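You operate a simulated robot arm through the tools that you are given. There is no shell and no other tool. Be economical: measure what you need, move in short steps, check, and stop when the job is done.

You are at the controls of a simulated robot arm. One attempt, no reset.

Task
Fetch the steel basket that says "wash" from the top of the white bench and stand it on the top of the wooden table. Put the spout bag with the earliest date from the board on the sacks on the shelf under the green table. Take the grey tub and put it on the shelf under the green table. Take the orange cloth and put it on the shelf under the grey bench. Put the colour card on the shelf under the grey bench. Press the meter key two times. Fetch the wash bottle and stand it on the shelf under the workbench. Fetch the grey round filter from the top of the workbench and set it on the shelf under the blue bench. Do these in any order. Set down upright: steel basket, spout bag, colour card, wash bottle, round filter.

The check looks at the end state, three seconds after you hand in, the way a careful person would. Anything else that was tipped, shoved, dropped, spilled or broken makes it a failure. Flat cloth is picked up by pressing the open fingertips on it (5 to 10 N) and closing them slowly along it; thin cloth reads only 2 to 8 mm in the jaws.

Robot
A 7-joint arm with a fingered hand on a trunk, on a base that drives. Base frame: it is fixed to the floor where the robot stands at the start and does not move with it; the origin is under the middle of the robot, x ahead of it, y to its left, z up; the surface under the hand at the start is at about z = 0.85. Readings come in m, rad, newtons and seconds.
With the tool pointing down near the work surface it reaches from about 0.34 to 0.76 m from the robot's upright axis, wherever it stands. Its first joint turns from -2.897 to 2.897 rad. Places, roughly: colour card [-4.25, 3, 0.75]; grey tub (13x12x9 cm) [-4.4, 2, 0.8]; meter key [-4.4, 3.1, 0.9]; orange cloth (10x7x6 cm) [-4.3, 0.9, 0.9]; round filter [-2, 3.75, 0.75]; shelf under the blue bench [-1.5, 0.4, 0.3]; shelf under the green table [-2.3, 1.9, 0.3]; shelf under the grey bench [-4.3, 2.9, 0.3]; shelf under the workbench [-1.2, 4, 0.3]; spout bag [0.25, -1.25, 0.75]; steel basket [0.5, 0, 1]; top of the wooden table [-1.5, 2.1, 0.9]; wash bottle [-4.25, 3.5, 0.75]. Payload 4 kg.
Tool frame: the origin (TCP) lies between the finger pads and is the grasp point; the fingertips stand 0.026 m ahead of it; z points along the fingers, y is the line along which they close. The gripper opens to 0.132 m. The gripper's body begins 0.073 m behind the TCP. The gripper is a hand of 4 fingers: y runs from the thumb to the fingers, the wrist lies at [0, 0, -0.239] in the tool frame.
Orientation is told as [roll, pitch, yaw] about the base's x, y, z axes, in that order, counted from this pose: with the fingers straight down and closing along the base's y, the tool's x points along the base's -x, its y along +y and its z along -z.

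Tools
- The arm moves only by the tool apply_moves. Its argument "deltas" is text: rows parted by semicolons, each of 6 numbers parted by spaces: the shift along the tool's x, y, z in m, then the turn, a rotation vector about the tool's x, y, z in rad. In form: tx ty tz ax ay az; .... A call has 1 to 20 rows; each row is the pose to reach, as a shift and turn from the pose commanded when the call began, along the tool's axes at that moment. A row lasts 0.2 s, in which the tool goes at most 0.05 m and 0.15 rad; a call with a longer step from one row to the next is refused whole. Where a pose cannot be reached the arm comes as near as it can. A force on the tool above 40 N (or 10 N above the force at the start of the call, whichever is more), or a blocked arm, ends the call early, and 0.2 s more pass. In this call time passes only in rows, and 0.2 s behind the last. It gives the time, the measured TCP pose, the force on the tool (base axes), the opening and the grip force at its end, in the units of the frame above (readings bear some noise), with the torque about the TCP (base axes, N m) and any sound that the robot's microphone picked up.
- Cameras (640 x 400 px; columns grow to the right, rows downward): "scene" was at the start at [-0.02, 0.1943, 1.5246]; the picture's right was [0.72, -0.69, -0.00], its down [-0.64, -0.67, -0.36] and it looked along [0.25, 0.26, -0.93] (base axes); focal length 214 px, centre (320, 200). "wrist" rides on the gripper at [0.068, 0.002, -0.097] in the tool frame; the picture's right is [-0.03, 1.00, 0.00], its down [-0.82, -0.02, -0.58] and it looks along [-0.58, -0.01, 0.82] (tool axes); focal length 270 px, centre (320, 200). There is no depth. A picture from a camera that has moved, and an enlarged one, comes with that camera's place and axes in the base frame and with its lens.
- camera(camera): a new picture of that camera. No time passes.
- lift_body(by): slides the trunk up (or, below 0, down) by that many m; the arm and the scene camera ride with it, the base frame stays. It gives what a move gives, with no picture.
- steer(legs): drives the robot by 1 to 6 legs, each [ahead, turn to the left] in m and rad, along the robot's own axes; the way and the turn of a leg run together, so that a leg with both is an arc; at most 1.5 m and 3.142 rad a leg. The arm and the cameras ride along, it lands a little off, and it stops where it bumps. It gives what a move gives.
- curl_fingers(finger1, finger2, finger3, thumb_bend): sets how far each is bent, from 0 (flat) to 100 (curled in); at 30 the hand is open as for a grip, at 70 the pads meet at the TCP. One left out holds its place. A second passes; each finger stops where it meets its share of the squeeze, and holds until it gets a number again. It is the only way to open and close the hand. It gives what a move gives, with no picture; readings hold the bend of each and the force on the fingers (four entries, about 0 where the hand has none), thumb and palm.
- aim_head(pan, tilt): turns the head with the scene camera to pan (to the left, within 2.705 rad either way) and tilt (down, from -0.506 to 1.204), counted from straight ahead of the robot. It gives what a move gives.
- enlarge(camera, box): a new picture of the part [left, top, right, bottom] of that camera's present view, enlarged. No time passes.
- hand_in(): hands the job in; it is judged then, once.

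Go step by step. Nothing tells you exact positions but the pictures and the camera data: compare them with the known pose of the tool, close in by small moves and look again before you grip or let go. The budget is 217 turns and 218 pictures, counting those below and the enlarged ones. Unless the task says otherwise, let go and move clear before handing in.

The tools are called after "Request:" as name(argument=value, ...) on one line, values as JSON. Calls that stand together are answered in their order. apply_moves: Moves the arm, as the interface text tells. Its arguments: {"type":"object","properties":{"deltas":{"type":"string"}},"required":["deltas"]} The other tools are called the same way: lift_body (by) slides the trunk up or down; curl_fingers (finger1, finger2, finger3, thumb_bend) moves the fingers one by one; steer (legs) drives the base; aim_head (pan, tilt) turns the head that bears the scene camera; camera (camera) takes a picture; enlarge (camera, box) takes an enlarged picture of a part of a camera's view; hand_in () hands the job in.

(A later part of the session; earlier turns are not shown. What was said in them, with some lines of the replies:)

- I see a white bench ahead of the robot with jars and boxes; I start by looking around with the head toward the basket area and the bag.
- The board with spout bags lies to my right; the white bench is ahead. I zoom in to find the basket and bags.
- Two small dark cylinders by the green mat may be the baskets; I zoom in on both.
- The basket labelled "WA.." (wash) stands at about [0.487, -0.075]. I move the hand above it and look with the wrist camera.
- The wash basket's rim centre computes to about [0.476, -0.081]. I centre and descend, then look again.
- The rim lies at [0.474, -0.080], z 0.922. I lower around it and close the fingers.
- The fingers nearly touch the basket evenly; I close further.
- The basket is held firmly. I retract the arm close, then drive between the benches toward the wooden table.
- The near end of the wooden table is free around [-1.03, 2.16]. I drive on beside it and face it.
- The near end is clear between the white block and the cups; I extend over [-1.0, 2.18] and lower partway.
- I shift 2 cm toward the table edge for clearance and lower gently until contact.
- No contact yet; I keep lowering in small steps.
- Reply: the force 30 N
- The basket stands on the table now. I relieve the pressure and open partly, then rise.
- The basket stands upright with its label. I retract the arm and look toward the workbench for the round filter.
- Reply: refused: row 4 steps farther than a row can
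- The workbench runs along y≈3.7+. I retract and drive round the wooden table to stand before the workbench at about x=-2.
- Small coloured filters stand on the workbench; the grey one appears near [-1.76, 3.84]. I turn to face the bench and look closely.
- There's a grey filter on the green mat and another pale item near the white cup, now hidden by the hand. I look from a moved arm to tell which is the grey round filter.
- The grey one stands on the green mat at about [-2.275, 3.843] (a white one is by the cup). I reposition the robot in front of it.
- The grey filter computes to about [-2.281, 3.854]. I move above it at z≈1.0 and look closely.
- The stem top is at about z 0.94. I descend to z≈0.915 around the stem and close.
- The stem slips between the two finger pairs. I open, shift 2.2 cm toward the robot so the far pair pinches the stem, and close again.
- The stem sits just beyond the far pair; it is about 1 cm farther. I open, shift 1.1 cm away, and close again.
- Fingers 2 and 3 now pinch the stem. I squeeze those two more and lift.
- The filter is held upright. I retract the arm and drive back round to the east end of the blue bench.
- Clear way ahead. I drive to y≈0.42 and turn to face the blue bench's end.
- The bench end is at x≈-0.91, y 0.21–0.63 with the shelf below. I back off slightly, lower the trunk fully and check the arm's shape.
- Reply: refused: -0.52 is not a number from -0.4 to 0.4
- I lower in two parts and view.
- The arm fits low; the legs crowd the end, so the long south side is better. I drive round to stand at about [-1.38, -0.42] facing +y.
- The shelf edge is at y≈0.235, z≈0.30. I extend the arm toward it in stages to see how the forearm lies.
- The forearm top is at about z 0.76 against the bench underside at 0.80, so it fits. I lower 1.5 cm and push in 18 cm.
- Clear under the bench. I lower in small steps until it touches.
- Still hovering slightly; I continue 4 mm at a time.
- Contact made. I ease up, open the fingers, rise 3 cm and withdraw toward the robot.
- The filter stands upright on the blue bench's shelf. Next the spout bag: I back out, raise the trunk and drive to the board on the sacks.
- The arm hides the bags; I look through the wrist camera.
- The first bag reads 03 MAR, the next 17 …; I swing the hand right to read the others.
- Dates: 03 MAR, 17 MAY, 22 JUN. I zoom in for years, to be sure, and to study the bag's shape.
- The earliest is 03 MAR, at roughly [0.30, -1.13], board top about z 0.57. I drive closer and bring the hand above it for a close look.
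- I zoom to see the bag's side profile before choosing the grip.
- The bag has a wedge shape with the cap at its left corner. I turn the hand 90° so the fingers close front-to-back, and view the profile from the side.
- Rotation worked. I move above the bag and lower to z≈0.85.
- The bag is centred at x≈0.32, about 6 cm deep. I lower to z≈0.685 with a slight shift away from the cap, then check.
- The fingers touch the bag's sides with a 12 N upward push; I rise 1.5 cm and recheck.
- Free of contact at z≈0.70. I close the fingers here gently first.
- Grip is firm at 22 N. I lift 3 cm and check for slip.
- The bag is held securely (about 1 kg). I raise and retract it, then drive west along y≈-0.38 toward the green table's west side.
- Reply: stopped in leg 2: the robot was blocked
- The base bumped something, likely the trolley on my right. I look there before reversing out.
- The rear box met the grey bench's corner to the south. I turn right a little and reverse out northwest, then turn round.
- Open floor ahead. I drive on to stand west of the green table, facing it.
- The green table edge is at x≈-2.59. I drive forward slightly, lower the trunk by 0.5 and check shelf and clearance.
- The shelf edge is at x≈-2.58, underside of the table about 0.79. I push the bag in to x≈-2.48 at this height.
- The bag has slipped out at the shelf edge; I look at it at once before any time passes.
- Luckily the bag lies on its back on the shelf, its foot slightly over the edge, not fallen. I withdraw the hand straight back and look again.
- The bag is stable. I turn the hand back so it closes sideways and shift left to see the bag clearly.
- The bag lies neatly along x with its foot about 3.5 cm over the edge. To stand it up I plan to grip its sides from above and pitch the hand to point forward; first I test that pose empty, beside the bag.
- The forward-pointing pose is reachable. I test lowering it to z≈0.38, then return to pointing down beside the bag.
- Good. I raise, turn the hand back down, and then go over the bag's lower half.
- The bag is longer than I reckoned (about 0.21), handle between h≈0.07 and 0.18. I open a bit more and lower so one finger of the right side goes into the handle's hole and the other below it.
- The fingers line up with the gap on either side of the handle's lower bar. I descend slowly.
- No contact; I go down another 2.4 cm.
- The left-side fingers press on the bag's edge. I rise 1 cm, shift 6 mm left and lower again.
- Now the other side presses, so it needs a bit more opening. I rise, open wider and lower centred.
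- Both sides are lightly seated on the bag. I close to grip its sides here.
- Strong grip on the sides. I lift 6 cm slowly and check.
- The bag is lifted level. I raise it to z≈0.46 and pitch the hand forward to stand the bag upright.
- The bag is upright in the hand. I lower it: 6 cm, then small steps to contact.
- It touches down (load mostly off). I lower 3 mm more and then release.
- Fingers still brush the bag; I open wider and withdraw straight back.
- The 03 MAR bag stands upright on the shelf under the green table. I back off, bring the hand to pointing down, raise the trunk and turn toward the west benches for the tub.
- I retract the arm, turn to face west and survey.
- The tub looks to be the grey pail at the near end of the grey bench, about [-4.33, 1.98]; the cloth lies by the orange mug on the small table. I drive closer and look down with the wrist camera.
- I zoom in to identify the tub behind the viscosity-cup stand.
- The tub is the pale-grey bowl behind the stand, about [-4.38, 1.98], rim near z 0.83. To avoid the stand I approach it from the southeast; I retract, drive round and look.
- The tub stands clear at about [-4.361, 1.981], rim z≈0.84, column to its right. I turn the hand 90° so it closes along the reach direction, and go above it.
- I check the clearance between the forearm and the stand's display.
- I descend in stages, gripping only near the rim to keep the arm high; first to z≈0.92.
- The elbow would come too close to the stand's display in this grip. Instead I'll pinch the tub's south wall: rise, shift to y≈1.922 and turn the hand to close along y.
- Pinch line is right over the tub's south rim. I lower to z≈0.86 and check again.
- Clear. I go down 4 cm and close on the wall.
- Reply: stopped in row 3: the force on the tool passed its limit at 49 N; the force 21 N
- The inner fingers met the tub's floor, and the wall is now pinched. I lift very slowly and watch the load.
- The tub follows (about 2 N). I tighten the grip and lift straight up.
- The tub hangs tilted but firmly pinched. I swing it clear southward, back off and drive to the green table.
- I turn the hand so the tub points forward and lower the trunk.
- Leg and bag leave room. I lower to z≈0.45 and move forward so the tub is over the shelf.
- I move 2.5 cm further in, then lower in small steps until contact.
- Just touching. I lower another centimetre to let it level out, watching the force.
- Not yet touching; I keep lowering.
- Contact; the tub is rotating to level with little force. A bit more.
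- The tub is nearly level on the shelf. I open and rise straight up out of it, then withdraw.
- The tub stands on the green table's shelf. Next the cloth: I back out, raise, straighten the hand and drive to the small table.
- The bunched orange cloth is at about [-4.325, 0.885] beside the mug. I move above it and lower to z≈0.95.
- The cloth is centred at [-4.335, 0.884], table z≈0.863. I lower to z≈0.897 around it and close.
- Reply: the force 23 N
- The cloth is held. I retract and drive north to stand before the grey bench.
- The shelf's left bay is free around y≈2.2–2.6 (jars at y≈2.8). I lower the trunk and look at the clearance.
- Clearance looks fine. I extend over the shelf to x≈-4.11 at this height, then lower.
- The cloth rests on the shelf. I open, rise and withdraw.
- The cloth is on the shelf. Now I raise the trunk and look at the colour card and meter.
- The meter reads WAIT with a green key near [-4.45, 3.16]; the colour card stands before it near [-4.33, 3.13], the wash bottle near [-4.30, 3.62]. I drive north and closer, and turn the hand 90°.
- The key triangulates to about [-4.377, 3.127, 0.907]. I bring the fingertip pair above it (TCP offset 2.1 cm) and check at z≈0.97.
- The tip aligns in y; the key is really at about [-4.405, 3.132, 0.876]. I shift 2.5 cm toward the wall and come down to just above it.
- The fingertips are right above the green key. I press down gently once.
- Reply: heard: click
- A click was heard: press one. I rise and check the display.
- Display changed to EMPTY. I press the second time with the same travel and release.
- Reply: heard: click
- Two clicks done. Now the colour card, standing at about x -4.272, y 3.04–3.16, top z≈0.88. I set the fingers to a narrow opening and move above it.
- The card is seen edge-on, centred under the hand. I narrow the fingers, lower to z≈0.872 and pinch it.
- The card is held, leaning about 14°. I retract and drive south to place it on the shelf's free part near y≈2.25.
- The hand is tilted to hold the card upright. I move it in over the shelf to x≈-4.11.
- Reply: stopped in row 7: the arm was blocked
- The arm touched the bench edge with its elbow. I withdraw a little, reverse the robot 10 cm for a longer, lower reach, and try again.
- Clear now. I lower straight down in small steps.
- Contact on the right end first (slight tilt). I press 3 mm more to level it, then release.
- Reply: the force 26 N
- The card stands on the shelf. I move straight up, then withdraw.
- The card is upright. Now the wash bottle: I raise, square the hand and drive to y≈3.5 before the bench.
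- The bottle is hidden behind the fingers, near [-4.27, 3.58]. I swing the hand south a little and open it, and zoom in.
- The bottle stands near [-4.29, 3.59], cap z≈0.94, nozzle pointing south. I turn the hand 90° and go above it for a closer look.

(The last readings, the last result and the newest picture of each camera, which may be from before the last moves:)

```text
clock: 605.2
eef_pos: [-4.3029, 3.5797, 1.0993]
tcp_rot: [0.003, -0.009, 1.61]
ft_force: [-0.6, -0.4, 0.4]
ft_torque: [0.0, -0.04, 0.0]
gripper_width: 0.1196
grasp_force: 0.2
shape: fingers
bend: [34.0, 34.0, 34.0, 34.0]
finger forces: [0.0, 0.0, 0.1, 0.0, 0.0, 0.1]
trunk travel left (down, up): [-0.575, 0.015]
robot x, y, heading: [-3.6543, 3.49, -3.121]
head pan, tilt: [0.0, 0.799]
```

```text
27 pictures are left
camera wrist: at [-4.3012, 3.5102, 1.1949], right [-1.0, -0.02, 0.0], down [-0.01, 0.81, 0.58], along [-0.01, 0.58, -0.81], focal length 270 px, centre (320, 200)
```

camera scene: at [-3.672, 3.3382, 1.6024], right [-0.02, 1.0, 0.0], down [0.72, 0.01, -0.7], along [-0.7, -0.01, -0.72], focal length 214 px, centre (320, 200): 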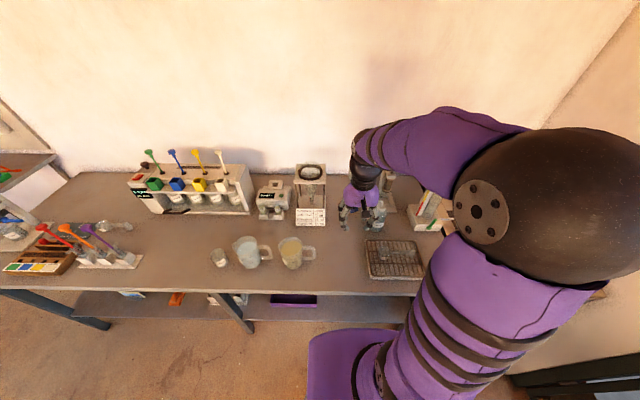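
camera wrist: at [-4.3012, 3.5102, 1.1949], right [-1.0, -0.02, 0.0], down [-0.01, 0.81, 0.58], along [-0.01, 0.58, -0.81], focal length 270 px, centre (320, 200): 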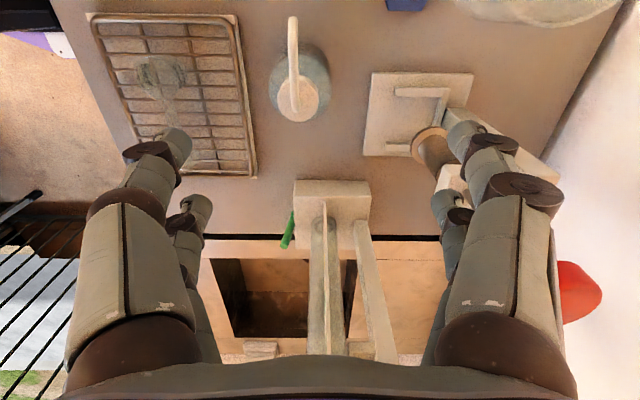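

The bottle is centred near [-4.279, 3.580], with room front and back. I set the opening, centre and lower to z≈0.915.

Request:
curl_fingers(finger1=40, finger2=40, finger3=40, thumb_bend=40)

Request:
apply_moves(deltas="0 -0.024 0.03 0 0 0; 0 -0.024 0.07 0 0 0; 0 -0.024 0.11 0 0 0; 0 -0.024 0.15 0 0 0; 0 -0.024 0.17 0 0 0; 0 -0.024 0.184 0 0 0; 0 -0.024 0.184 0 0 0")

Request:
camera(camera="wrist")

Request:
enlarge(camera="scene", box=[330, 150, 450, 270])

```text
clock: 606.2
eef_pos: [-4.3005, 3.5796, 1.0995]
tcp_rot: [0.003, -0.007, 1.613]
ft_force: [0.5, -0.1, 0.0]
ft_torque: [0.01, 0.01, -0.03]
gripper_width: 0.1004
grasp_force: 0.1
shape: fingers
bend: [40.0, 40.0, 40.0, 40.0]
finger forces: [0.1, 0.0, 0.0, 0.0, 0.1, 0.0]
trunk travel left (down, up): [-0.575, 0.015]
robot x, y, heading: [-3.6565, 3.4921, -3.12]
head pan, tilt: [0.0, 0.799]
```

```text
clock: 607.8
eef_pos: [-4.2797, 3.5831, 0.9136]
tcp_rot: [0.005, -0.009, 1.611]
ft_force: [0.3, 0.2, -0.8]
ft_torque: [0.0, -0.01, 0.02]
gripper_width: 0.1002
grasp_force: 0.2
shape: fingers
bend: [40.0, 40.0, 40.0, 40.0]
finger forces: [0.0, 0.0, 0.1, 0.1, 0.1, 0.0]
trunk travel left (down, up): [-0.575, 0.015]
robot x, y, heading: [-3.6553, 3.4894, -3.124]
head pan, tilt: [0.0, 0.799]
```

```text
26 pictures are left
camera wrist: at [-4.2788, 3.513, 1.0106], right [-1.0, -0.02, 0.0], down [-0.01, 0.81, 0.58], along [-0.01, 0.58, -0.81], focal length 270 px, centre (320, 200)
```

wrist: 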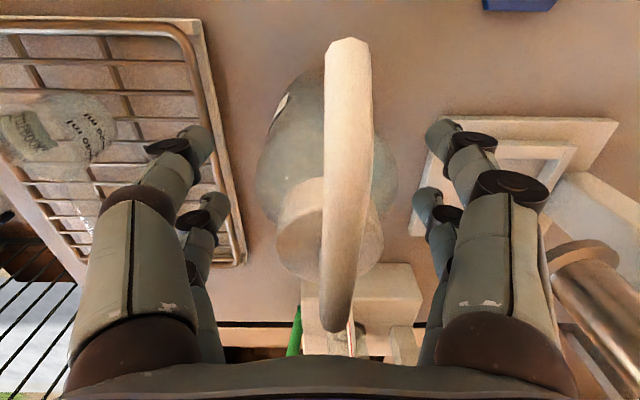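

```text
3.33 times, centred on (390, 210) of scene
camera zoom: at [-3.6722, 3.3383, 1.6024], right [-0.02, 1.0, 0.0], down [0.72, 0.01, -0.7], along [-0.7, -0.01, -0.72], focal length 715 px, centre (87, 167)
```

zoom: 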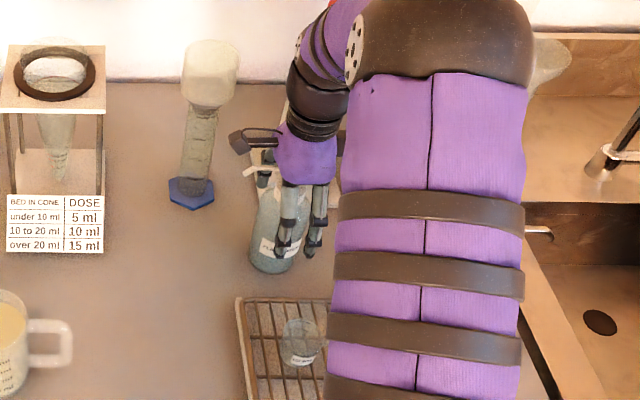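

The gooseneck sits just below the palm. I shift slightly and lower a little further, watching the palm force.

Request:
apply_moves(deltas="0.006 0 0.005 0 0 0; 0.006 0 0.01 0 0 0; 0.006 0 0.01 0 0 0")

Request:
apply_moves(deltas="0 0 0.005 0 0 0; 0 0 0.01 0 0 0; 0 0 0.01 0 0 0")

```text
clock: 608.6
eef_pos: [-4.28, 3.5769, 0.9057]
tcp_rot: [0.005, -0.01, 1.614]
ft_force: [0.1, 0.6, 0.7]
ft_torque: [-0.02, 0.03, 0.03]
gripper_width: 0.1002
grasp_force: 0.0
shape: fingers
bend: [40.0, 40.0, 40.0, 40.0]
finger forces: [0.1, 0.0, 0.0, 0.0, 0.0, 0.0]
trunk travel left (down, up): [-0.575, 0.015]
robot x, y, heading: [-3.6539, 3.4875, -3.118]
head pan, tilt: [0.0, 0.799]
```

```text
clock: 609.4
eef_pos: [-4.2791, 3.5766, 0.8983]
tcp_rot: [0.011, -0.009, 1.614]
ft_force: [1.2, 0.0, 27.3]
ft_torque: [-0.45, 0.2, 0.03]
gripper_width: 0.1003
grasp_force: 14.0
shape: fingers
bend: [40.0, 40.0, 40.0, 40.0]
finger forces: [0.1, 0.1, 0.0, 0.0, 0.0, 27.1]
trunk travel left (down, up): [-0.575, 0.015]
robot x, y, heading: [-3.6501, 3.4878, -3.122]
head pan, tilt: [0.0, 0.799]
```

Palm touches the gooseneck at z≈0.90. I rise 5 mm and close on the shoulder of the bottle.

Request:
apply_moves(deltas="0 0 -0.005 0 0 0; 0 0 -0.006 0 0 0")

Request:
curl_fingers(finger1=72, finger2=72, finger3=72, thumb_bend=72)

Request:
apply_moves(deltas="0 0 -0.008 0 0 0; 0 0 -0.016 0 0 0; 0 0 -0.025 0 0 0; 0 0 -0.025 0 0 0")

Request:
enlarge(camera="scene", box=[330, 150, 450, 270])

```text
clock: 610.0
eef_pos: [-4.2782, 3.5758, 0.9011]
tcp_rot: [0.0, -0.008, 1.612]
ft_force: [-1.0, 1.1, 5.5]
ft_torque: [-0.13, 0.01, -0.01]
gripper_width: 0.1
grasp_force: 2.4
shape: fingers
bend: [40.0, 40.0, 40.0, 40.0]
finger forces: [0.1, 0.1, 0.1, 0.1, 0.0, 5.3]
trunk travel left (down, up): [-0.575, 0.015]
robot x, y, heading: [-3.6579, 3.4895, -3.122]
head pan, tilt: [0.0, 0.799]
```

```text
clock: 611.0
eef_pos: [-4.2795, 3.5747, 0.9]
tcp_rot: [0.005, -0.01, 1.613]
ft_force: [0.7, -0.2, -0.4]
ft_torque: [-0.01, -0.02, 0.0]
gripper_width: 0.0442
grasp_force: 20.1
shape: fingers
bend: [54.0, 50.0, 56.0, 64.0]
finger forces: [9.2, 10.8, 7.0, 0.1, 12.8, 0.9]
trunk travel left (down, up): [-0.575, 0.015]
robot x, y, heading: [-3.6503, 3.4888, -3.123]
head pan, tilt: [0.0, 0.799]
```

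```text
clock: 612.0
eef_pos: [-4.2788, 3.5754, 0.9254]
tcp_rot: [0.004, -0.008, 1.613]
ft_force: [0.8, -0.6, -2.8]
ft_torque: [-0.03, -0.03, -0.03]
gripper_width: 0.0441
grasp_force: 20.6
shape: fingers
bend: [54.0, 50.0, 56.0, 64.0]
finger forces: [9.1, 10.9, 7.1, 0.0, 12.8, 0.7]
trunk travel left (down, up): [-0.575, 0.015]
robot x, y, heading: [-3.6538, 3.4902, -3.126]
head pan, tilt: [0.0, 0.799]
```

```text
3.33 times, centred on (390, 210) of scene
camera zoom: at [-3.6724, 3.3383, 1.6023], right [-0.02, 1.0, 0.0], down [0.72, 0.01, -0.7], along [-0.7, -0.01, -0.72], focal length 715 px, centre (87, 167)
```

zoom: 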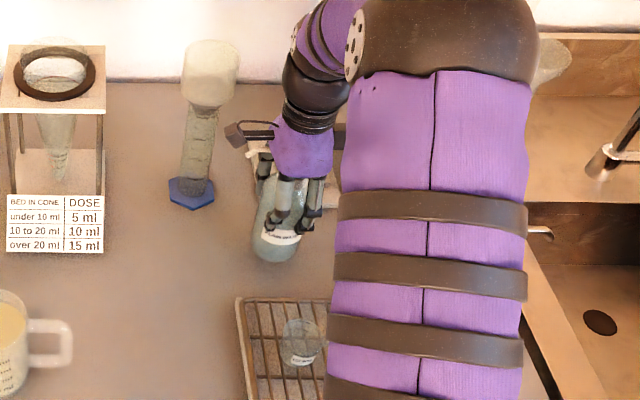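

The bottle is lifted (about 0.25 kg). I raise, retract, and drive along the aisle to the workbench at x≈-1.6.

Request:
apply_moves(deltas="0 0 -0.04 0 0 0; 0 0 -0.08 0 0 0; 0 0 -0.12 0 0 0; 0 0 -0.16 0 0 0; 0 -0.045 -0.17 0 0 0; 0 -0.09 -0.17 0 0 0; 0 -0.135 -0.17 0 0 0; 0 -0.18 -0.17 0 0 0; 0 -0.22 -0.17 0 0 0")

Request:
steer(legs=[[-0.22, 0], [0, 1.85], [0.55, 0], [0, 1.29], [1.5, 0], [0.2, 0]])

Request:
steer(legs=[[0, 1.56]])

Request:
aim_head(pan=0.2, tilt=0.75)

Request:
camera(camera="scene")

```text
clock: 614.0
eef_pos: [-4.0563, 3.5847, 1.096]
tcp_rot: [0.005, -0.009, 1.611]
ft_force: [-0.8, 0.4, -2.2]
ft_torque: [-0.02, 0.0, 0.01]
gripper_width: 0.0437
grasp_force: 20.4
shape: fingers
bend: [54.0, 50.0, 56.0, 64.0]
finger forces: [9.1, 11.1, 7.2, 0.1, 12.8, 0.1]
trunk travel left (down, up): [-0.575, 0.015]
robot x, y, heading: [-3.6572, 3.492, -3.125]
head pan, tilt: [0.0, 0.799]
```

```text
clock: 635.2
eef_pos: [-1.1641, 2.9441, 1.0951]
tcp_rot: [0.003, -0.009, -1.504]
ft_force: [0.9, -0.7, -3.4]
ft_torque: [0.02, 0.05, 0.0]
gripper_width: 0.0431
grasp_force: 19.5
shape: fingers
bend: [54.0, 50.0, 57.0, 65.0]
finger forces: [9.3, 11.0, 6.8, 0.0, 12.0, 0.0]
trunk travel left (down, up): [-0.575, 0.015]
robot x, y, heading: [-1.573, 3.0327, 0.04]
head pan, tilt: [0.0, 0.799]
```

```text
clock: 639.8
eef_pos: [-1.4823, 3.4338, 1.0966]
tcp_rot: [0.003, -0.009, 0.059]
ft_force: [-0.2, -0.7, -2.5]
ft_torque: [-0.02, 0.02, 0.0]
gripper_width: 0.0424
grasp_force: 19.1
shape: fingers
bend: [54.0, 50.0, 57.0, 65.0]
finger forces: [9.2, 11.1, 6.5, 0.0, 11.6, 0.0]
trunk travel left (down, up): [-0.575, 0.015]
robot x, y, heading: [-1.5692, 3.0291, 1.602]
head pan, tilt: [0.0, 0.799]
```

```text
clock: 640.5
eef_pos: [-1.4839, 3.434, 1.0963]
tcp_rot: [0.003, -0.009, 0.062]
ft_force: [0.1, 0.0, -2.4]
ft_torque: [-0.05, 0.05, -0.02]
gripper_width: 0.0425
grasp_force: 19.8
shape: fingers
bend: [54.0, 50.0, 57.0, 65.0]
finger forces: [9.3, 11.0, 6.5, 0.0, 11.7, 0.0]
trunk travel left (down, up): [-0.575, 0.015]
robot x, y, heading: [-1.5712, 3.028, 1.612]
head pan, tilt: [0.201, 0.75]
```

```text
23 pictures are left
camera scene: at [-1.7382, 3.0452, 1.6063], right [0.97, 0.24, 0.0], down [0.16, -0.66, -0.73], along [-0.17, 0.71, -0.68], focal length 214 px, centre (320, 200)
```

scene: 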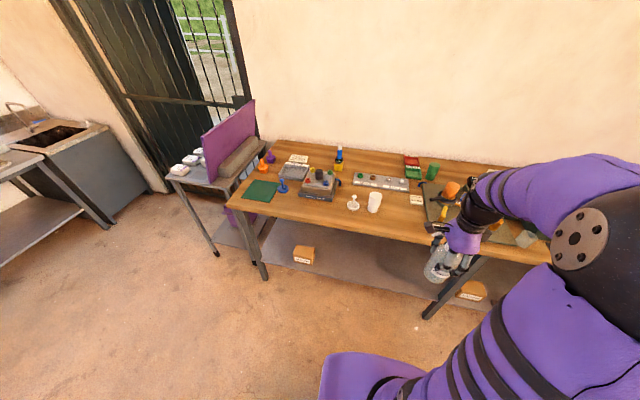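

The shelf bay between x≈-1.9 and -1.2 is free, its edge at y≈3.70. I drive 6 cm closer, lower the trunk and check.

Request:
steer(legs=[[0.06, 0]])

Request:
lift_body(by=-0.4)

Request:
lift_body(by=-0.17)

Request:
apply_moves(deltas="-0.02 0 0.03 0 0 0; -0.04 0 0.06 0 0 0; -0.04 0 0.07 0 0 0; -0.04 0 0.07 0 0 0")

Request:
aim_head(pan=0.0, tilt=0.4)

Request:
camera(camera="scene")

Request:
camera(camera="wrist")

```text
clock: 641.5
eef_pos: [-1.4852, 3.494, 1.0957]
tcp_rot: [0.003, -0.009, 0.059]
ft_force: [0.1, 0.0, -3.6]
ft_torque: [-0.02, 0.02, 0.0]
gripper_width: 0.0427
grasp_force: 19.6
shape: fingers
bend: [54.0, 50.0, 57.0, 65.0]
finger forces: [9.4, 11.2, 6.6, 0.0, 11.7, 0.0]
trunk travel left (down, up): [-0.575, 0.015]
robot x, y, heading: [-1.5722, 3.0883, 1.608]
head pan, tilt: [0.201, 0.75]
```

```text
clock: 645.3
eef_pos: [-1.4856, 3.4935, 0.6951]
tcp_rot: [0.002, -0.009, 0.059]
ft_force: [-0.1, 0.2, -2.6]
ft_torque: [-0.02, 0.05, 0.01]
gripper_width: 0.0426
grasp_force: 19.2
shape: fingers
bend: [54.0, 50.0, 57.0, 65.0]
finger forces: [9.5, 11.1, 6.7, 0.1, 11.7, 0.1]
trunk travel left (down, up): [-0.175, 0.415]
robot x, y, heading: [-1.5721, 3.0887, 1.603]
head pan, tilt: [0.201, 0.75]
```

```text
clock: 647.3
eef_pos: [-1.4865, 3.4936, 0.5265]
tcp_rot: [0.004, -0.01, 0.06]
ft_force: [-0.1, 0.3, -2.8]
ft_torque: [-0.05, 0.01, 0.03]
gripper_width: 0.0424
grasp_force: 19.9
shape: fingers
bend: [54.0, 50.0, 57.0, 65.0]
finger forces: [9.5, 11.2, 6.6, 0.1, 11.7, 0.0]
trunk travel left (down, up): [-0.005, 0.585]
robot x, y, heading: [-1.5702, 3.0878, 1.61]
head pan, tilt: [0.201, 0.75]
```

```text
clock: 648.3
eef_pos: [-1.4441, 3.4957, 0.4546]
tcp_rot: [0.004, -0.01, 0.06]
ft_force: [-0.2, 0.9, -2.4]
ft_torque: [0.0, 0.02, -0.03]
gripper_width: 0.0424
grasp_force: 18.9
shape: fingers
bend: [54.0, 50.0, 57.0, 65.0]
finger forces: [9.1, 11.1, 6.6, 0.0, 11.9, 0.0]
trunk travel left (down, up): [-0.005, 0.585]
robot x, y, heading: [-1.573, 3.0905, 1.607]
head pan, tilt: [0.201, 0.75]
```

```text
clock: 649.1
eef_pos: [-1.4453, 3.4963, 0.4551]
tcp_rot: [0.005, -0.008, 0.06]
ft_force: [0.1, 0.4, -1.9]
ft_torque: [0.01, 0.02, 0.03]
gripper_width: 0.0425
grasp_force: 19.2
shape: fingers
bend: [54.0, 50.0, 57.0, 65.0]
finger forces: [9.2, 11.1, 6.7, 0.1, 11.9, 0.0]
trunk travel left (down, up): [-0.005, 0.585]
robot x, y, heading: [-1.5718, 3.0864, 1.611]
head pan, tilt: [0.0, 0.4]
```

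```text
22 pictures are left
camera scene: at [-1.7245, 3.1175, 1.0674], right [1.0, 0.04, 0.0], down [0.01, -0.39, -0.92], along [-0.03, 0.92, -0.39], focal length 214 px, centre (320, 200)
```

scene: 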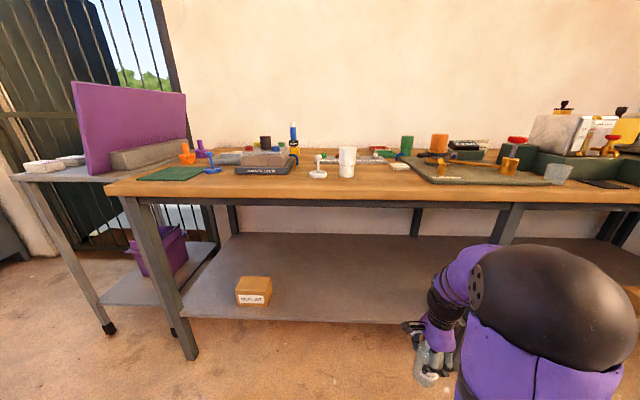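

```text
21 pictures are left
camera wrist: at [-1.5146, 3.4926, 0.552], right [-0.03, 1.0, 0.0], down [0.81, 0.03, 0.58], along [0.58, 0.02, -0.81], focal length 270 px, centre (320, 200)
```

wrist: 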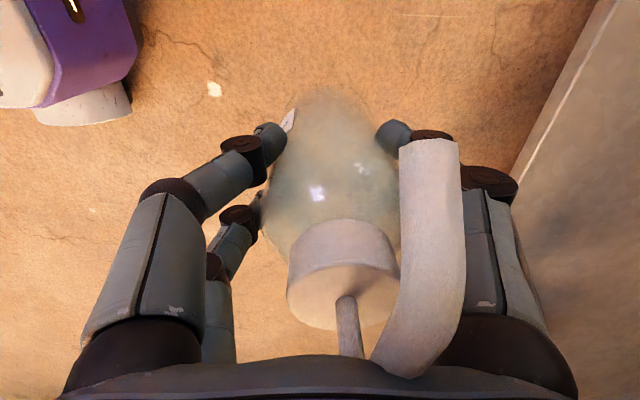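

I shift to x≈-1.52 and push the bottle in over the shelf to y≈3.785.

Request:
apply_moves(deltas="0.03 0.03 0 0 0 0; 0.06 0.06 0 0 0 0; 0.06 0.1 0 0 0 0; 0.06 0.14 0 0 0 0; 0.06 0.18 0 0 0 0; 0.06 0.22 0 0 0 0; 0.06 0.26 0 0 0 0; 0.06 0.29 0 0 0 0; 0.06 0.29 0 0 0 0")

Request:
camera(camera="scene")

```text
clock: 651.1
eef_pos: [-1.5215, 3.7823, 0.4561]
tcp_rot: [0.005, -0.008, 0.059]
ft_force: [1.1, 1.0, -2.4]
ft_torque: [0.0, -0.01, -0.03]
gripper_width: 0.0419
grasp_force: 20.0
shape: fingers
bend: [54.0, 50.0, 57.0, 65.0]
finger forces: [9.0, 11.4, 7.1, 0.1, 12.0, 0.1]
trunk travel left (down, up): [-0.005, 0.585]
robot x, y, heading: [-1.5712, 3.0898, 1.607]
head pan, tilt: [0.0, 0.4]
```

```text
20 pictures are left
camera scene: at [-1.7245, 3.1176, 1.0674], right [1.0, 0.04, 0.0], down [0.01, -0.39, -0.92], along [-0.03, 0.92, -0.39], focal length 214 px, centre (320, 200)
```

scene: 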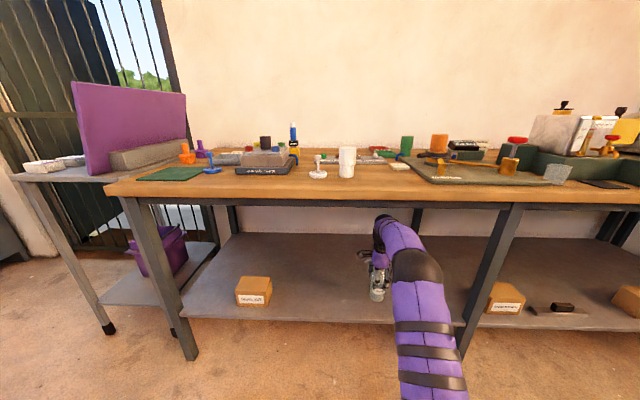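

The bottle is over the shelf. I lower in small steps to contact.

Request:
apply_moves(deltas="0 0 0.01 0 0 0; 0 0 0.02 0 0 0; 0 0 0.02 0 0 0")

Request:
apply_moves(deltas="0 0 0.008 0 0 0; 0 0 0.008 0 0 0")

Request:
apply_moves(deltas="0 0 0.006 0 0 0; 0 0 0.006 0 0 0")

```text
clock: 651.9
eef_pos: [-1.5217, 3.7824, 0.4357]
tcp_rot: [0.003, -0.007, 0.06]
ft_force: [0.1, -1.0, -2.6]
ft_torque: [-0.04, 0.0, 0.0]
gripper_width: 0.0417
grasp_force: 20.1
shape: fingers
bend: [54.0, 50.0, 57.0, 65.0]
finger forces: [9.0, 11.4, 7.1, 0.0, 12.1, 0.0]
trunk travel left (down, up): [-0.005, 0.585]
robot x, y, heading: [-1.5711, 3.092, 1.61]
head pan, tilt: [0.0, 0.4]
```

```text
clock: 652.5
eef_pos: [-1.5231, 3.7822, 0.429]
tcp_rot: [0.004, -0.009, 0.059]
ft_force: [0.4, 0.1, -3.0]
ft_torque: [-0.05, 0.03, -0.02]
gripper_width: 0.042
grasp_force: 19.7
shape: fingers
bend: [54.0, 50.0, 57.0, 65.0]
finger forces: [9.0, 11.4, 7.1, 0.0, 12.1, 0.1]
trunk travel left (down, up): [-0.005, 0.585]
robot x, y, heading: [-1.5727, 3.0896, 1.607]
head pan, tilt: [0.0, 0.4]
```

```text
clock: 653.1
eef_pos: [-1.5218, 3.7818, 0.4236]
tcp_rot: [0.002, -0.01, 0.057]
ft_force: [0.0, 0.0, -3.0]
ft_torque: [-0.02, 0.03, -0.01]
gripper_width: 0.0419
grasp_force: 19.8
shape: fingers
bend: [54.0, 50.0, 57.0, 65.0]
finger forces: [9.0, 11.4, 7.0, 0.1, 12.1, 0.0]
trunk travel left (down, up): [-0.005, 0.585]
robot x, y, heading: [-1.5731, 3.0878, 1.606]
head pan, tilt: [0.0, 0.4]
```

Request:
apply_moves(deltas="0 0 0.006 0 0 0; 0 0 0.006 0 0 0")

Request:
apply_moves(deltas="0 0 0.005 0 0 0; 0 0 0.005 0 0 0")

Request:
apply_moves(deltas="0 0 0.005 0 0 0; 0 0 0.005 0 0 0")

Request:
enlarge(camera="scene", box=[330, 210, 450, 320])

```text
clock: 653.7
eef_pos: [-1.5221, 3.7813, 0.4172]
tcp_rot: [0.005, -0.009, 0.059]
ft_force: [-0.8, -0.5, -3.1]
ft_torque: [-0.01, 0.0, 0.04]
gripper_width: 0.0422
grasp_force: 19.8
shape: fingers
bend: [54.0, 50.0, 57.0, 65.0]
finger forces: [9.1, 11.4, 7.0, 0.0, 12.0, 0.0]
trunk travel left (down, up): [-0.005, 0.585]
robot x, y, heading: [-1.571, 3.0885, 1.605]
head pan, tilt: [0.0, 0.4]
```

```text
clock: 654.3
eef_pos: [-1.521, 3.7817, 0.4113]
tcp_rot: [0.002, -0.009, 0.057]
ft_force: [0.2, 0.8, -3.3]
ft_torque: [-0.05, 0.0, 0.02]
gripper_width: 0.0419
grasp_force: 19.5
shape: fingers
bend: [54.0, 50.0, 57.0, 65.0]
finger forces: [9.0, 11.4, 6.9, 0.1, 12.0, 0.1]
trunk travel left (down, up): [-0.005, 0.585]
robot x, y, heading: [-1.5707, 3.091, 1.607]
head pan, tilt: [0.0, 0.4]
```

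```text
clock: 654.9
eef_pos: [-1.5214, 3.7815, 0.4075]
tcp_rot: [0.004, -0.009, 0.059]
ft_force: [0.2, -0.3, -2.3]
ft_torque: [-0.01, -0.01, 0.01]
gripper_width: 0.0422
grasp_force: 19.8
shape: fingers
bend: [54.0, 50.0, 57.0, 65.0]
finger forces: [9.0, 11.4, 7.0, 0.0, 12.1, 0.0]
trunk travel left (down, up): [-0.005, 0.585]
robot x, y, heading: [-1.5683, 3.0901, 1.606]
head pan, tilt: [0.0, 0.4]
```

```text
3.64 times, centred on (390, 265) of scene
camera zoom: at [-1.7245, 3.1177, 1.0674], right [1.0, 0.04, 0.0], down [0.01, -0.39, -0.92], along [-0.03, 0.92, -0.39], focal length 780 px, centre (66, -36)
```

zoom: 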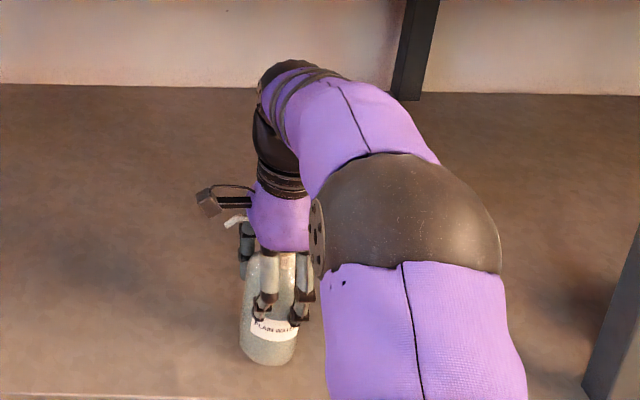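

Upright and near the shelf; a few more millimetres.

Request:
apply_moves(deltas="0 0 0.005 0 0 0; 0 0 0.005 0 0 0")

Request:
apply_moves(deltas="0 0 0.004 0 0 0; 0 0 0.004 0 0 0")

Request:
apply_moves(deltas="0 0 0.004 0 0 0; 0 0 0.004 0 0 0")

```text
clock: 655.5
eef_pos: [-1.5199, 3.7824, 0.4019]
tcp_rot: [0.003, -0.008, 0.059]
ft_force: [0.9, 0.2, -3.2]
ft_torque: [0.0, 0.07, -0.01]
gripper_width: 0.042
grasp_force: 19.6
shape: fingers
bend: [54.0, 50.0, 57.0, 65.0]
finger forces: [9.0, 11.4, 7.0, 0.0, 11.9, 0.1]
trunk travel left (down, up): [-0.005, 0.585]
robot x, y, heading: [-1.5748, 3.0876, 1.604]
head pan, tilt: [0.0, 0.4]
```

```text
clock: 656.1
eef_pos: [-1.5218, 3.7822, 0.4004]
tcp_rot: [0.006, -0.009, 0.059]
ft_force: [-2.4, -3.9, 9.3]
ft_torque: [0.06, 0.03, 0.04]
gripper_width: 0.0418
grasp_force: 20.6
shape: fingers
bend: [54.0, 50.0, 57.0, 65.0]
finger forces: [9.3, 10.6, 7.9, 0.1, 13.5, 0.1]
trunk travel left (down, up): [-0.005, 0.585]
robot x, y, heading: [-1.5717, 3.0918, 1.61]
head pan, tilt: [0.0, 0.4]
```

```text
clock: 656.7
eef_pos: [-1.5223, 3.7827, 0.3988]
tcp_rot: [0.008, -0.009, 0.059]
ft_force: [-3.9, -5.9, 26.2]
ft_torque: [0.38, -0.14, 0.02]
gripper_width: 0.0417
grasp_force: 24.0
shape: fingers
bend: [55.0, 51.0, 57.0, 65.0]
finger forces: [10.2, 11.4, 8.6, 0.1, 14.9, 3.1]
trunk travel left (down, up): [-0.005, 0.585]
robot x, y, heading: [-1.5726, 3.0882, 1.61]
head pan, tilt: [0.0, 0.4]
```

It stands on the shelf. I ease off, open, rise above the nozzle and withdraw.

Request:
apply_moves(deltas="0 0 -0.003 0 0 0; 0 0 -0.004 0 0 0")

Request:
curl_fingers(finger1=38, finger2=38, finger3=38, thumb_bend=38)

Request:
apply_moves(deltas="0 0 -0.03 0 0 0; 0 0 -0.06 0 0 0; 0 0 -0.09 0 0 0; 0 0 -0.11 0 0 0; 0 0 -0.11 0 0 0")

Request:
camera(camera="wrist")

```text
clock: 657.3
eef_pos: [-1.5209, 3.7816, 0.3986]
tcp_rot: [0.005, -0.008, 0.06]
ft_force: [-3.0, -0.6, 17.3]
ft_torque: [0.53, -0.04, 0.05]
gripper_width: 0.0416
grasp_force: 22.3
shape: fingers
bend: [55.0, 51.0, 58.0, 65.0]
finger forces: [11.2, 11.5, 7.7, 0.0, 12.5, 2.2]
trunk travel left (down, up): [-0.005, 0.585]
robot x, y, heading: [-1.5706, 3.0892, 1.604]
head pan, tilt: [0.0, 0.4]
```

```text
clock: 658.3
eef_pos: [-1.5214, 3.7827, 0.3968]
tcp_rot: [0.005, -0.009, 0.059]
ft_force: [0.2, -1.3, 1.8]
ft_torque: [0.07, -0.01, 0.0]
gripper_width: 0.1063
grasp_force: 1.2
shape: fingers
bend: [38.0, 38.0, 38.0, 38.0]
finger forces: [0.0, 0.0, 0.0, 0.1, 0.1, 2.2]
trunk travel left (down, up): [-0.005, 0.585]
robot x, y, heading: [-1.5719, 3.0902, 1.61]
head pan, tilt: [0.0, 0.4]
```

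```text
clock: 659.5
eef_pos: [-1.5231, 3.7784, 0.4971]
tcp_rot: [-0.016, -0.005, 0.061]
ft_force: [0.5, -0.2, 0.3]
ft_torque: [-0.01, 0.01, -0.02]
gripper_width: 0.1061
grasp_force: 0.1
shape: fingers
bend: [38.0, 38.0, 38.0, 38.0]
finger forces: [0.0, 0.0, 0.0, 0.0, 0.1, 0.0]
trunk travel left (down, up): [-0.005, 0.585]
robot x, y, heading: [-1.5698, 3.0853, 1.607]
head pan, tilt: [0.0, 0.4]
```

```text
18 pictures are left
camera wrist: at [-1.5928, 3.777, 0.5931], right [-0.03, 1.0, -0.02], down [0.81, 0.04, 0.58], along [0.58, 0.01, -0.81], focal length 270 px, centre (320, 200)
```

wrist: 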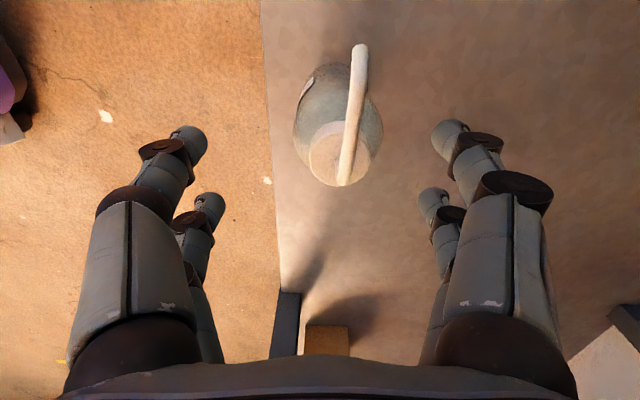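

The bottle stands upright. To leave without brushing the nozzle I slide the hand sideways (west), with fingers passing either side, then withdraw.

Request:
apply_moves(deltas="0.0 0.003 0.012 0 0 0; 0.04 0.003 0.012 0 0 0; 0.08 0.003 0.012 0 0 0; 0.12 0.003 0.012 0 0 0; 0.15 0.003 0.012 0 0 0; 0.15 -0.03 0.012 0 0 0; 0.15 -0.07 0.012 0 0 0; 0.15 -0.11 0.012 0 0 0; 0.15 -0.15 0.012 0 0 0; 0.15 -0.19 0.012 0 0 0; 0.15 -0.23 0.012 0 0 0; 0.15 -0.27 0.012 0 0 0; 0.13 -0.3 0.012 0 0 0")

Request:
camera(camera="scene")

```text
clock: 662.3
eef_pos: [-1.6324, 3.4741, 0.4929]
tcp_rot: [0.004, -0.01, 0.057]
ft_force: [0.4, -0.7, -0.3]
ft_torque: [-0.02, 0.02, 0.02]
gripper_width: 0.1062
grasp_force: 0.0
shape: fingers
bend: [38.0, 38.0, 38.0, 38.0]
finger forces: [0.0, 0.0, 0.1, 0.1, 0.1, 0.0]
trunk travel left (down, up): [-0.005, 0.585]
robot x, y, heading: [-1.5715, 3.0872, 1.603]
head pan, tilt: [0.0, 0.4]
```

```text
17 pictures are left
camera scene: at [-1.7245, 3.117, 1.0674], right [1.0, 0.03, 0.0], down [0.01, -0.39, -0.92], along [-0.03, 0.92, -0.39], focal length 214 px, centre (320, 200)
```

scene: 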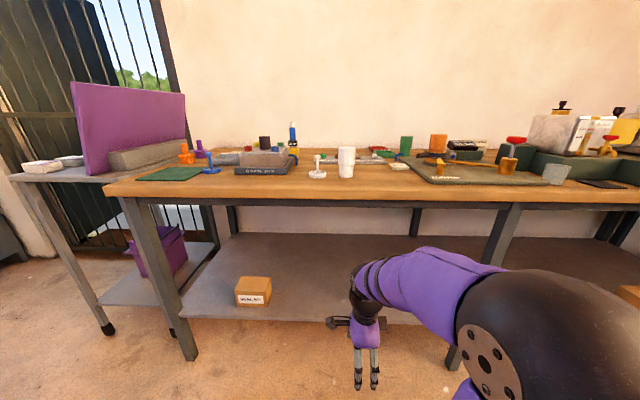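

I back the robot off and raise the trunk, then check that the bottle stands.

Request:
steer(legs=[[-0.15, 0]])

Request:
apply_moves(deltas="-0.045 0 0 0 0 0; -0.09 0 0 0 0 0; -0.135 0 0 0 0 0; -0.18 0 0 0 0 0; -0.225 0 0 0 0 0; -0.27 0 0 0 0 0")

Request:
enlarge(camera="scene", box=[300, 190, 440, 320])

```text
clock: 663.7
eef_pos: [-1.6276, 3.3243, 0.4934]
tcp_rot: [0.004, -0.009, 0.059]
ft_force: [0.5, 0.6, -0.1]
ft_torque: [0.03, -0.01, -0.02]
gripper_width: 0.1062
grasp_force: 0.1
shape: fingers
bend: [38.0, 38.0, 38.0, 38.0]
finger forces: [0.0, 0.0, 0.0, 0.0, 0.1, 0.1]
trunk travel left (down, up): [-0.005, 0.585]
robot x, y, heading: [-1.5653, 2.938, 1.61]
head pan, tilt: [0.0, 0.4]
```

```text
clock: 665.1
eef_pos: [-1.3591, 3.3387, 0.4956]
tcp_rot: [0.004, -0.01, 0.061]
ft_force: [-0.5, -0.2, 0.2]
ft_torque: [0.0, 0.0, -0.02]
gripper_width: 0.1064
grasp_force: 0.0
shape: fingers
bend: [38.0, 38.0, 38.0, 38.0]
finger forces: [0.0, 0.0, 0.1, 0.1, 0.0, 0.1]
trunk travel left (down, up): [-0.005, 0.585]
robot x, y, heading: [-1.5655, 2.9372, 1.606]
head pan, tilt: [0.0, 0.4]
```

```text
3.08 times, centred on (370, 255) of scene
camera zoom: at [-1.7191, 2.967, 1.0674], right [1.0, 0.04, 0.0], down [0.01, -0.39, -0.92], along [-0.03, 0.92, -0.39], focal length 660 px, centre (166, 31)
```

zoom: 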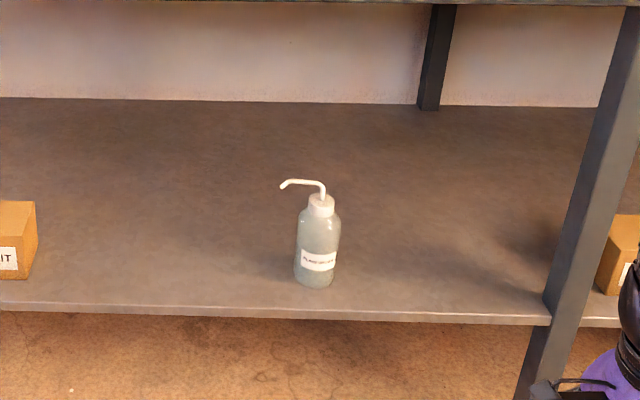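

The wash bottle stands upright. One last look at the green table's shelf and the wooden table from here.

Request:
aim_head(pan=2.2, tilt=0.3)

Request:
camera(camera="scene")

Request:
enlarge(camera="scene", box=[220, 120, 460, 300])

```text
clock: 667.1
eef_pos: [-1.3599, 3.3393, 0.4959]
tcp_rot: [0.003, -0.009, 0.059]
ft_force: [0.2, 0.0, -0.3]
ft_torque: [-0.02, 0.02, 0.02]
gripper_width: 0.1065
grasp_force: 0.0
shape: fingers
bend: [38.0, 38.0, 38.0, 38.0]
finger forces: [0.0, 0.0, 0.1, 0.1, 0.0, 0.0]
trunk travel left (down, up): [-0.005, 0.585]
robot x, y, heading: [-1.5678, 2.938, 1.603]
head pan, tilt: [2.201, 0.3]
```

```text
15 pictures are left
camera scene: at [-1.7889, 2.8168, 1.0767], right [-0.62, 0.79, 0.0], down [0.23, 0.18, -0.96], along [-0.75, -0.59, -0.3], focal length 214 px, centre (320, 200)
```

scene: 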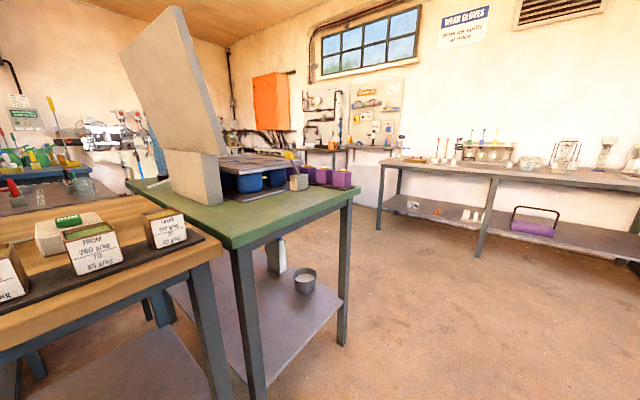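

```text
2.22 times, centred on (340, 210) of scene
camera zoom: at [-1.7889, 2.8168, 1.0767], right [-0.62, 0.79, 0.0], down [0.23, 0.18, -0.96], along [-0.75, -0.59, -0.3], focal length 477 px, centre (276, 178)
```

zoom: 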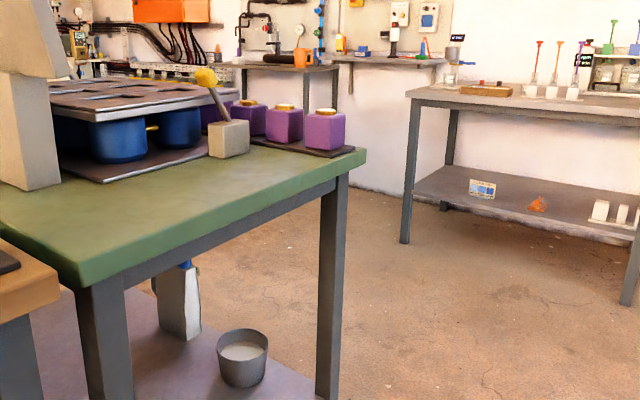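

The bag and tub stand on the green table's shelf, and the card and cloth are on the grey bench's shelf. The hand is clear of everything, so I hand in.

Request:
hand_in()

```text
The job is handed in.
```

I finished all eight tasks and handed the job in. The steel basket, spout bag, colour card, wash bottle and round filter all looked upright when I last saw each one.

| Task | Result |
|---|---|
| Steel basket "wash" | On the top of the wooden table |
| Spout bag 03 MAR (the others read 17 MAY and 22 JUN) | On the shelf under the green table |
| Grey tub | On the shelf under the green table |
| Orange cloth | On the shelf under the grey bench |
| Colour card | On the shelf under the grey bench |
| Meter key | Two presses, a click heard each time |
| Wash bottle | On the shelf under the workbench |
| Grey round filter | On the shelf under the blue bench |

Four things went wrong along the way:
- **Bag:** on the first try it caught the shelf edge and ended up on its back. I picked it up again and stood it upright.
- **Tub:** my fingers pressed its floor with about 49 N while I gripped it, and it hung tilted on the way. It now stands level.
- **Bench by the south wall:** the robot's rear bumped its corner while turning. I saw nothing moved.
- **Grey bench:** the arm was blocked once at its front edge, and the move stopped there. I saw nothing moved.
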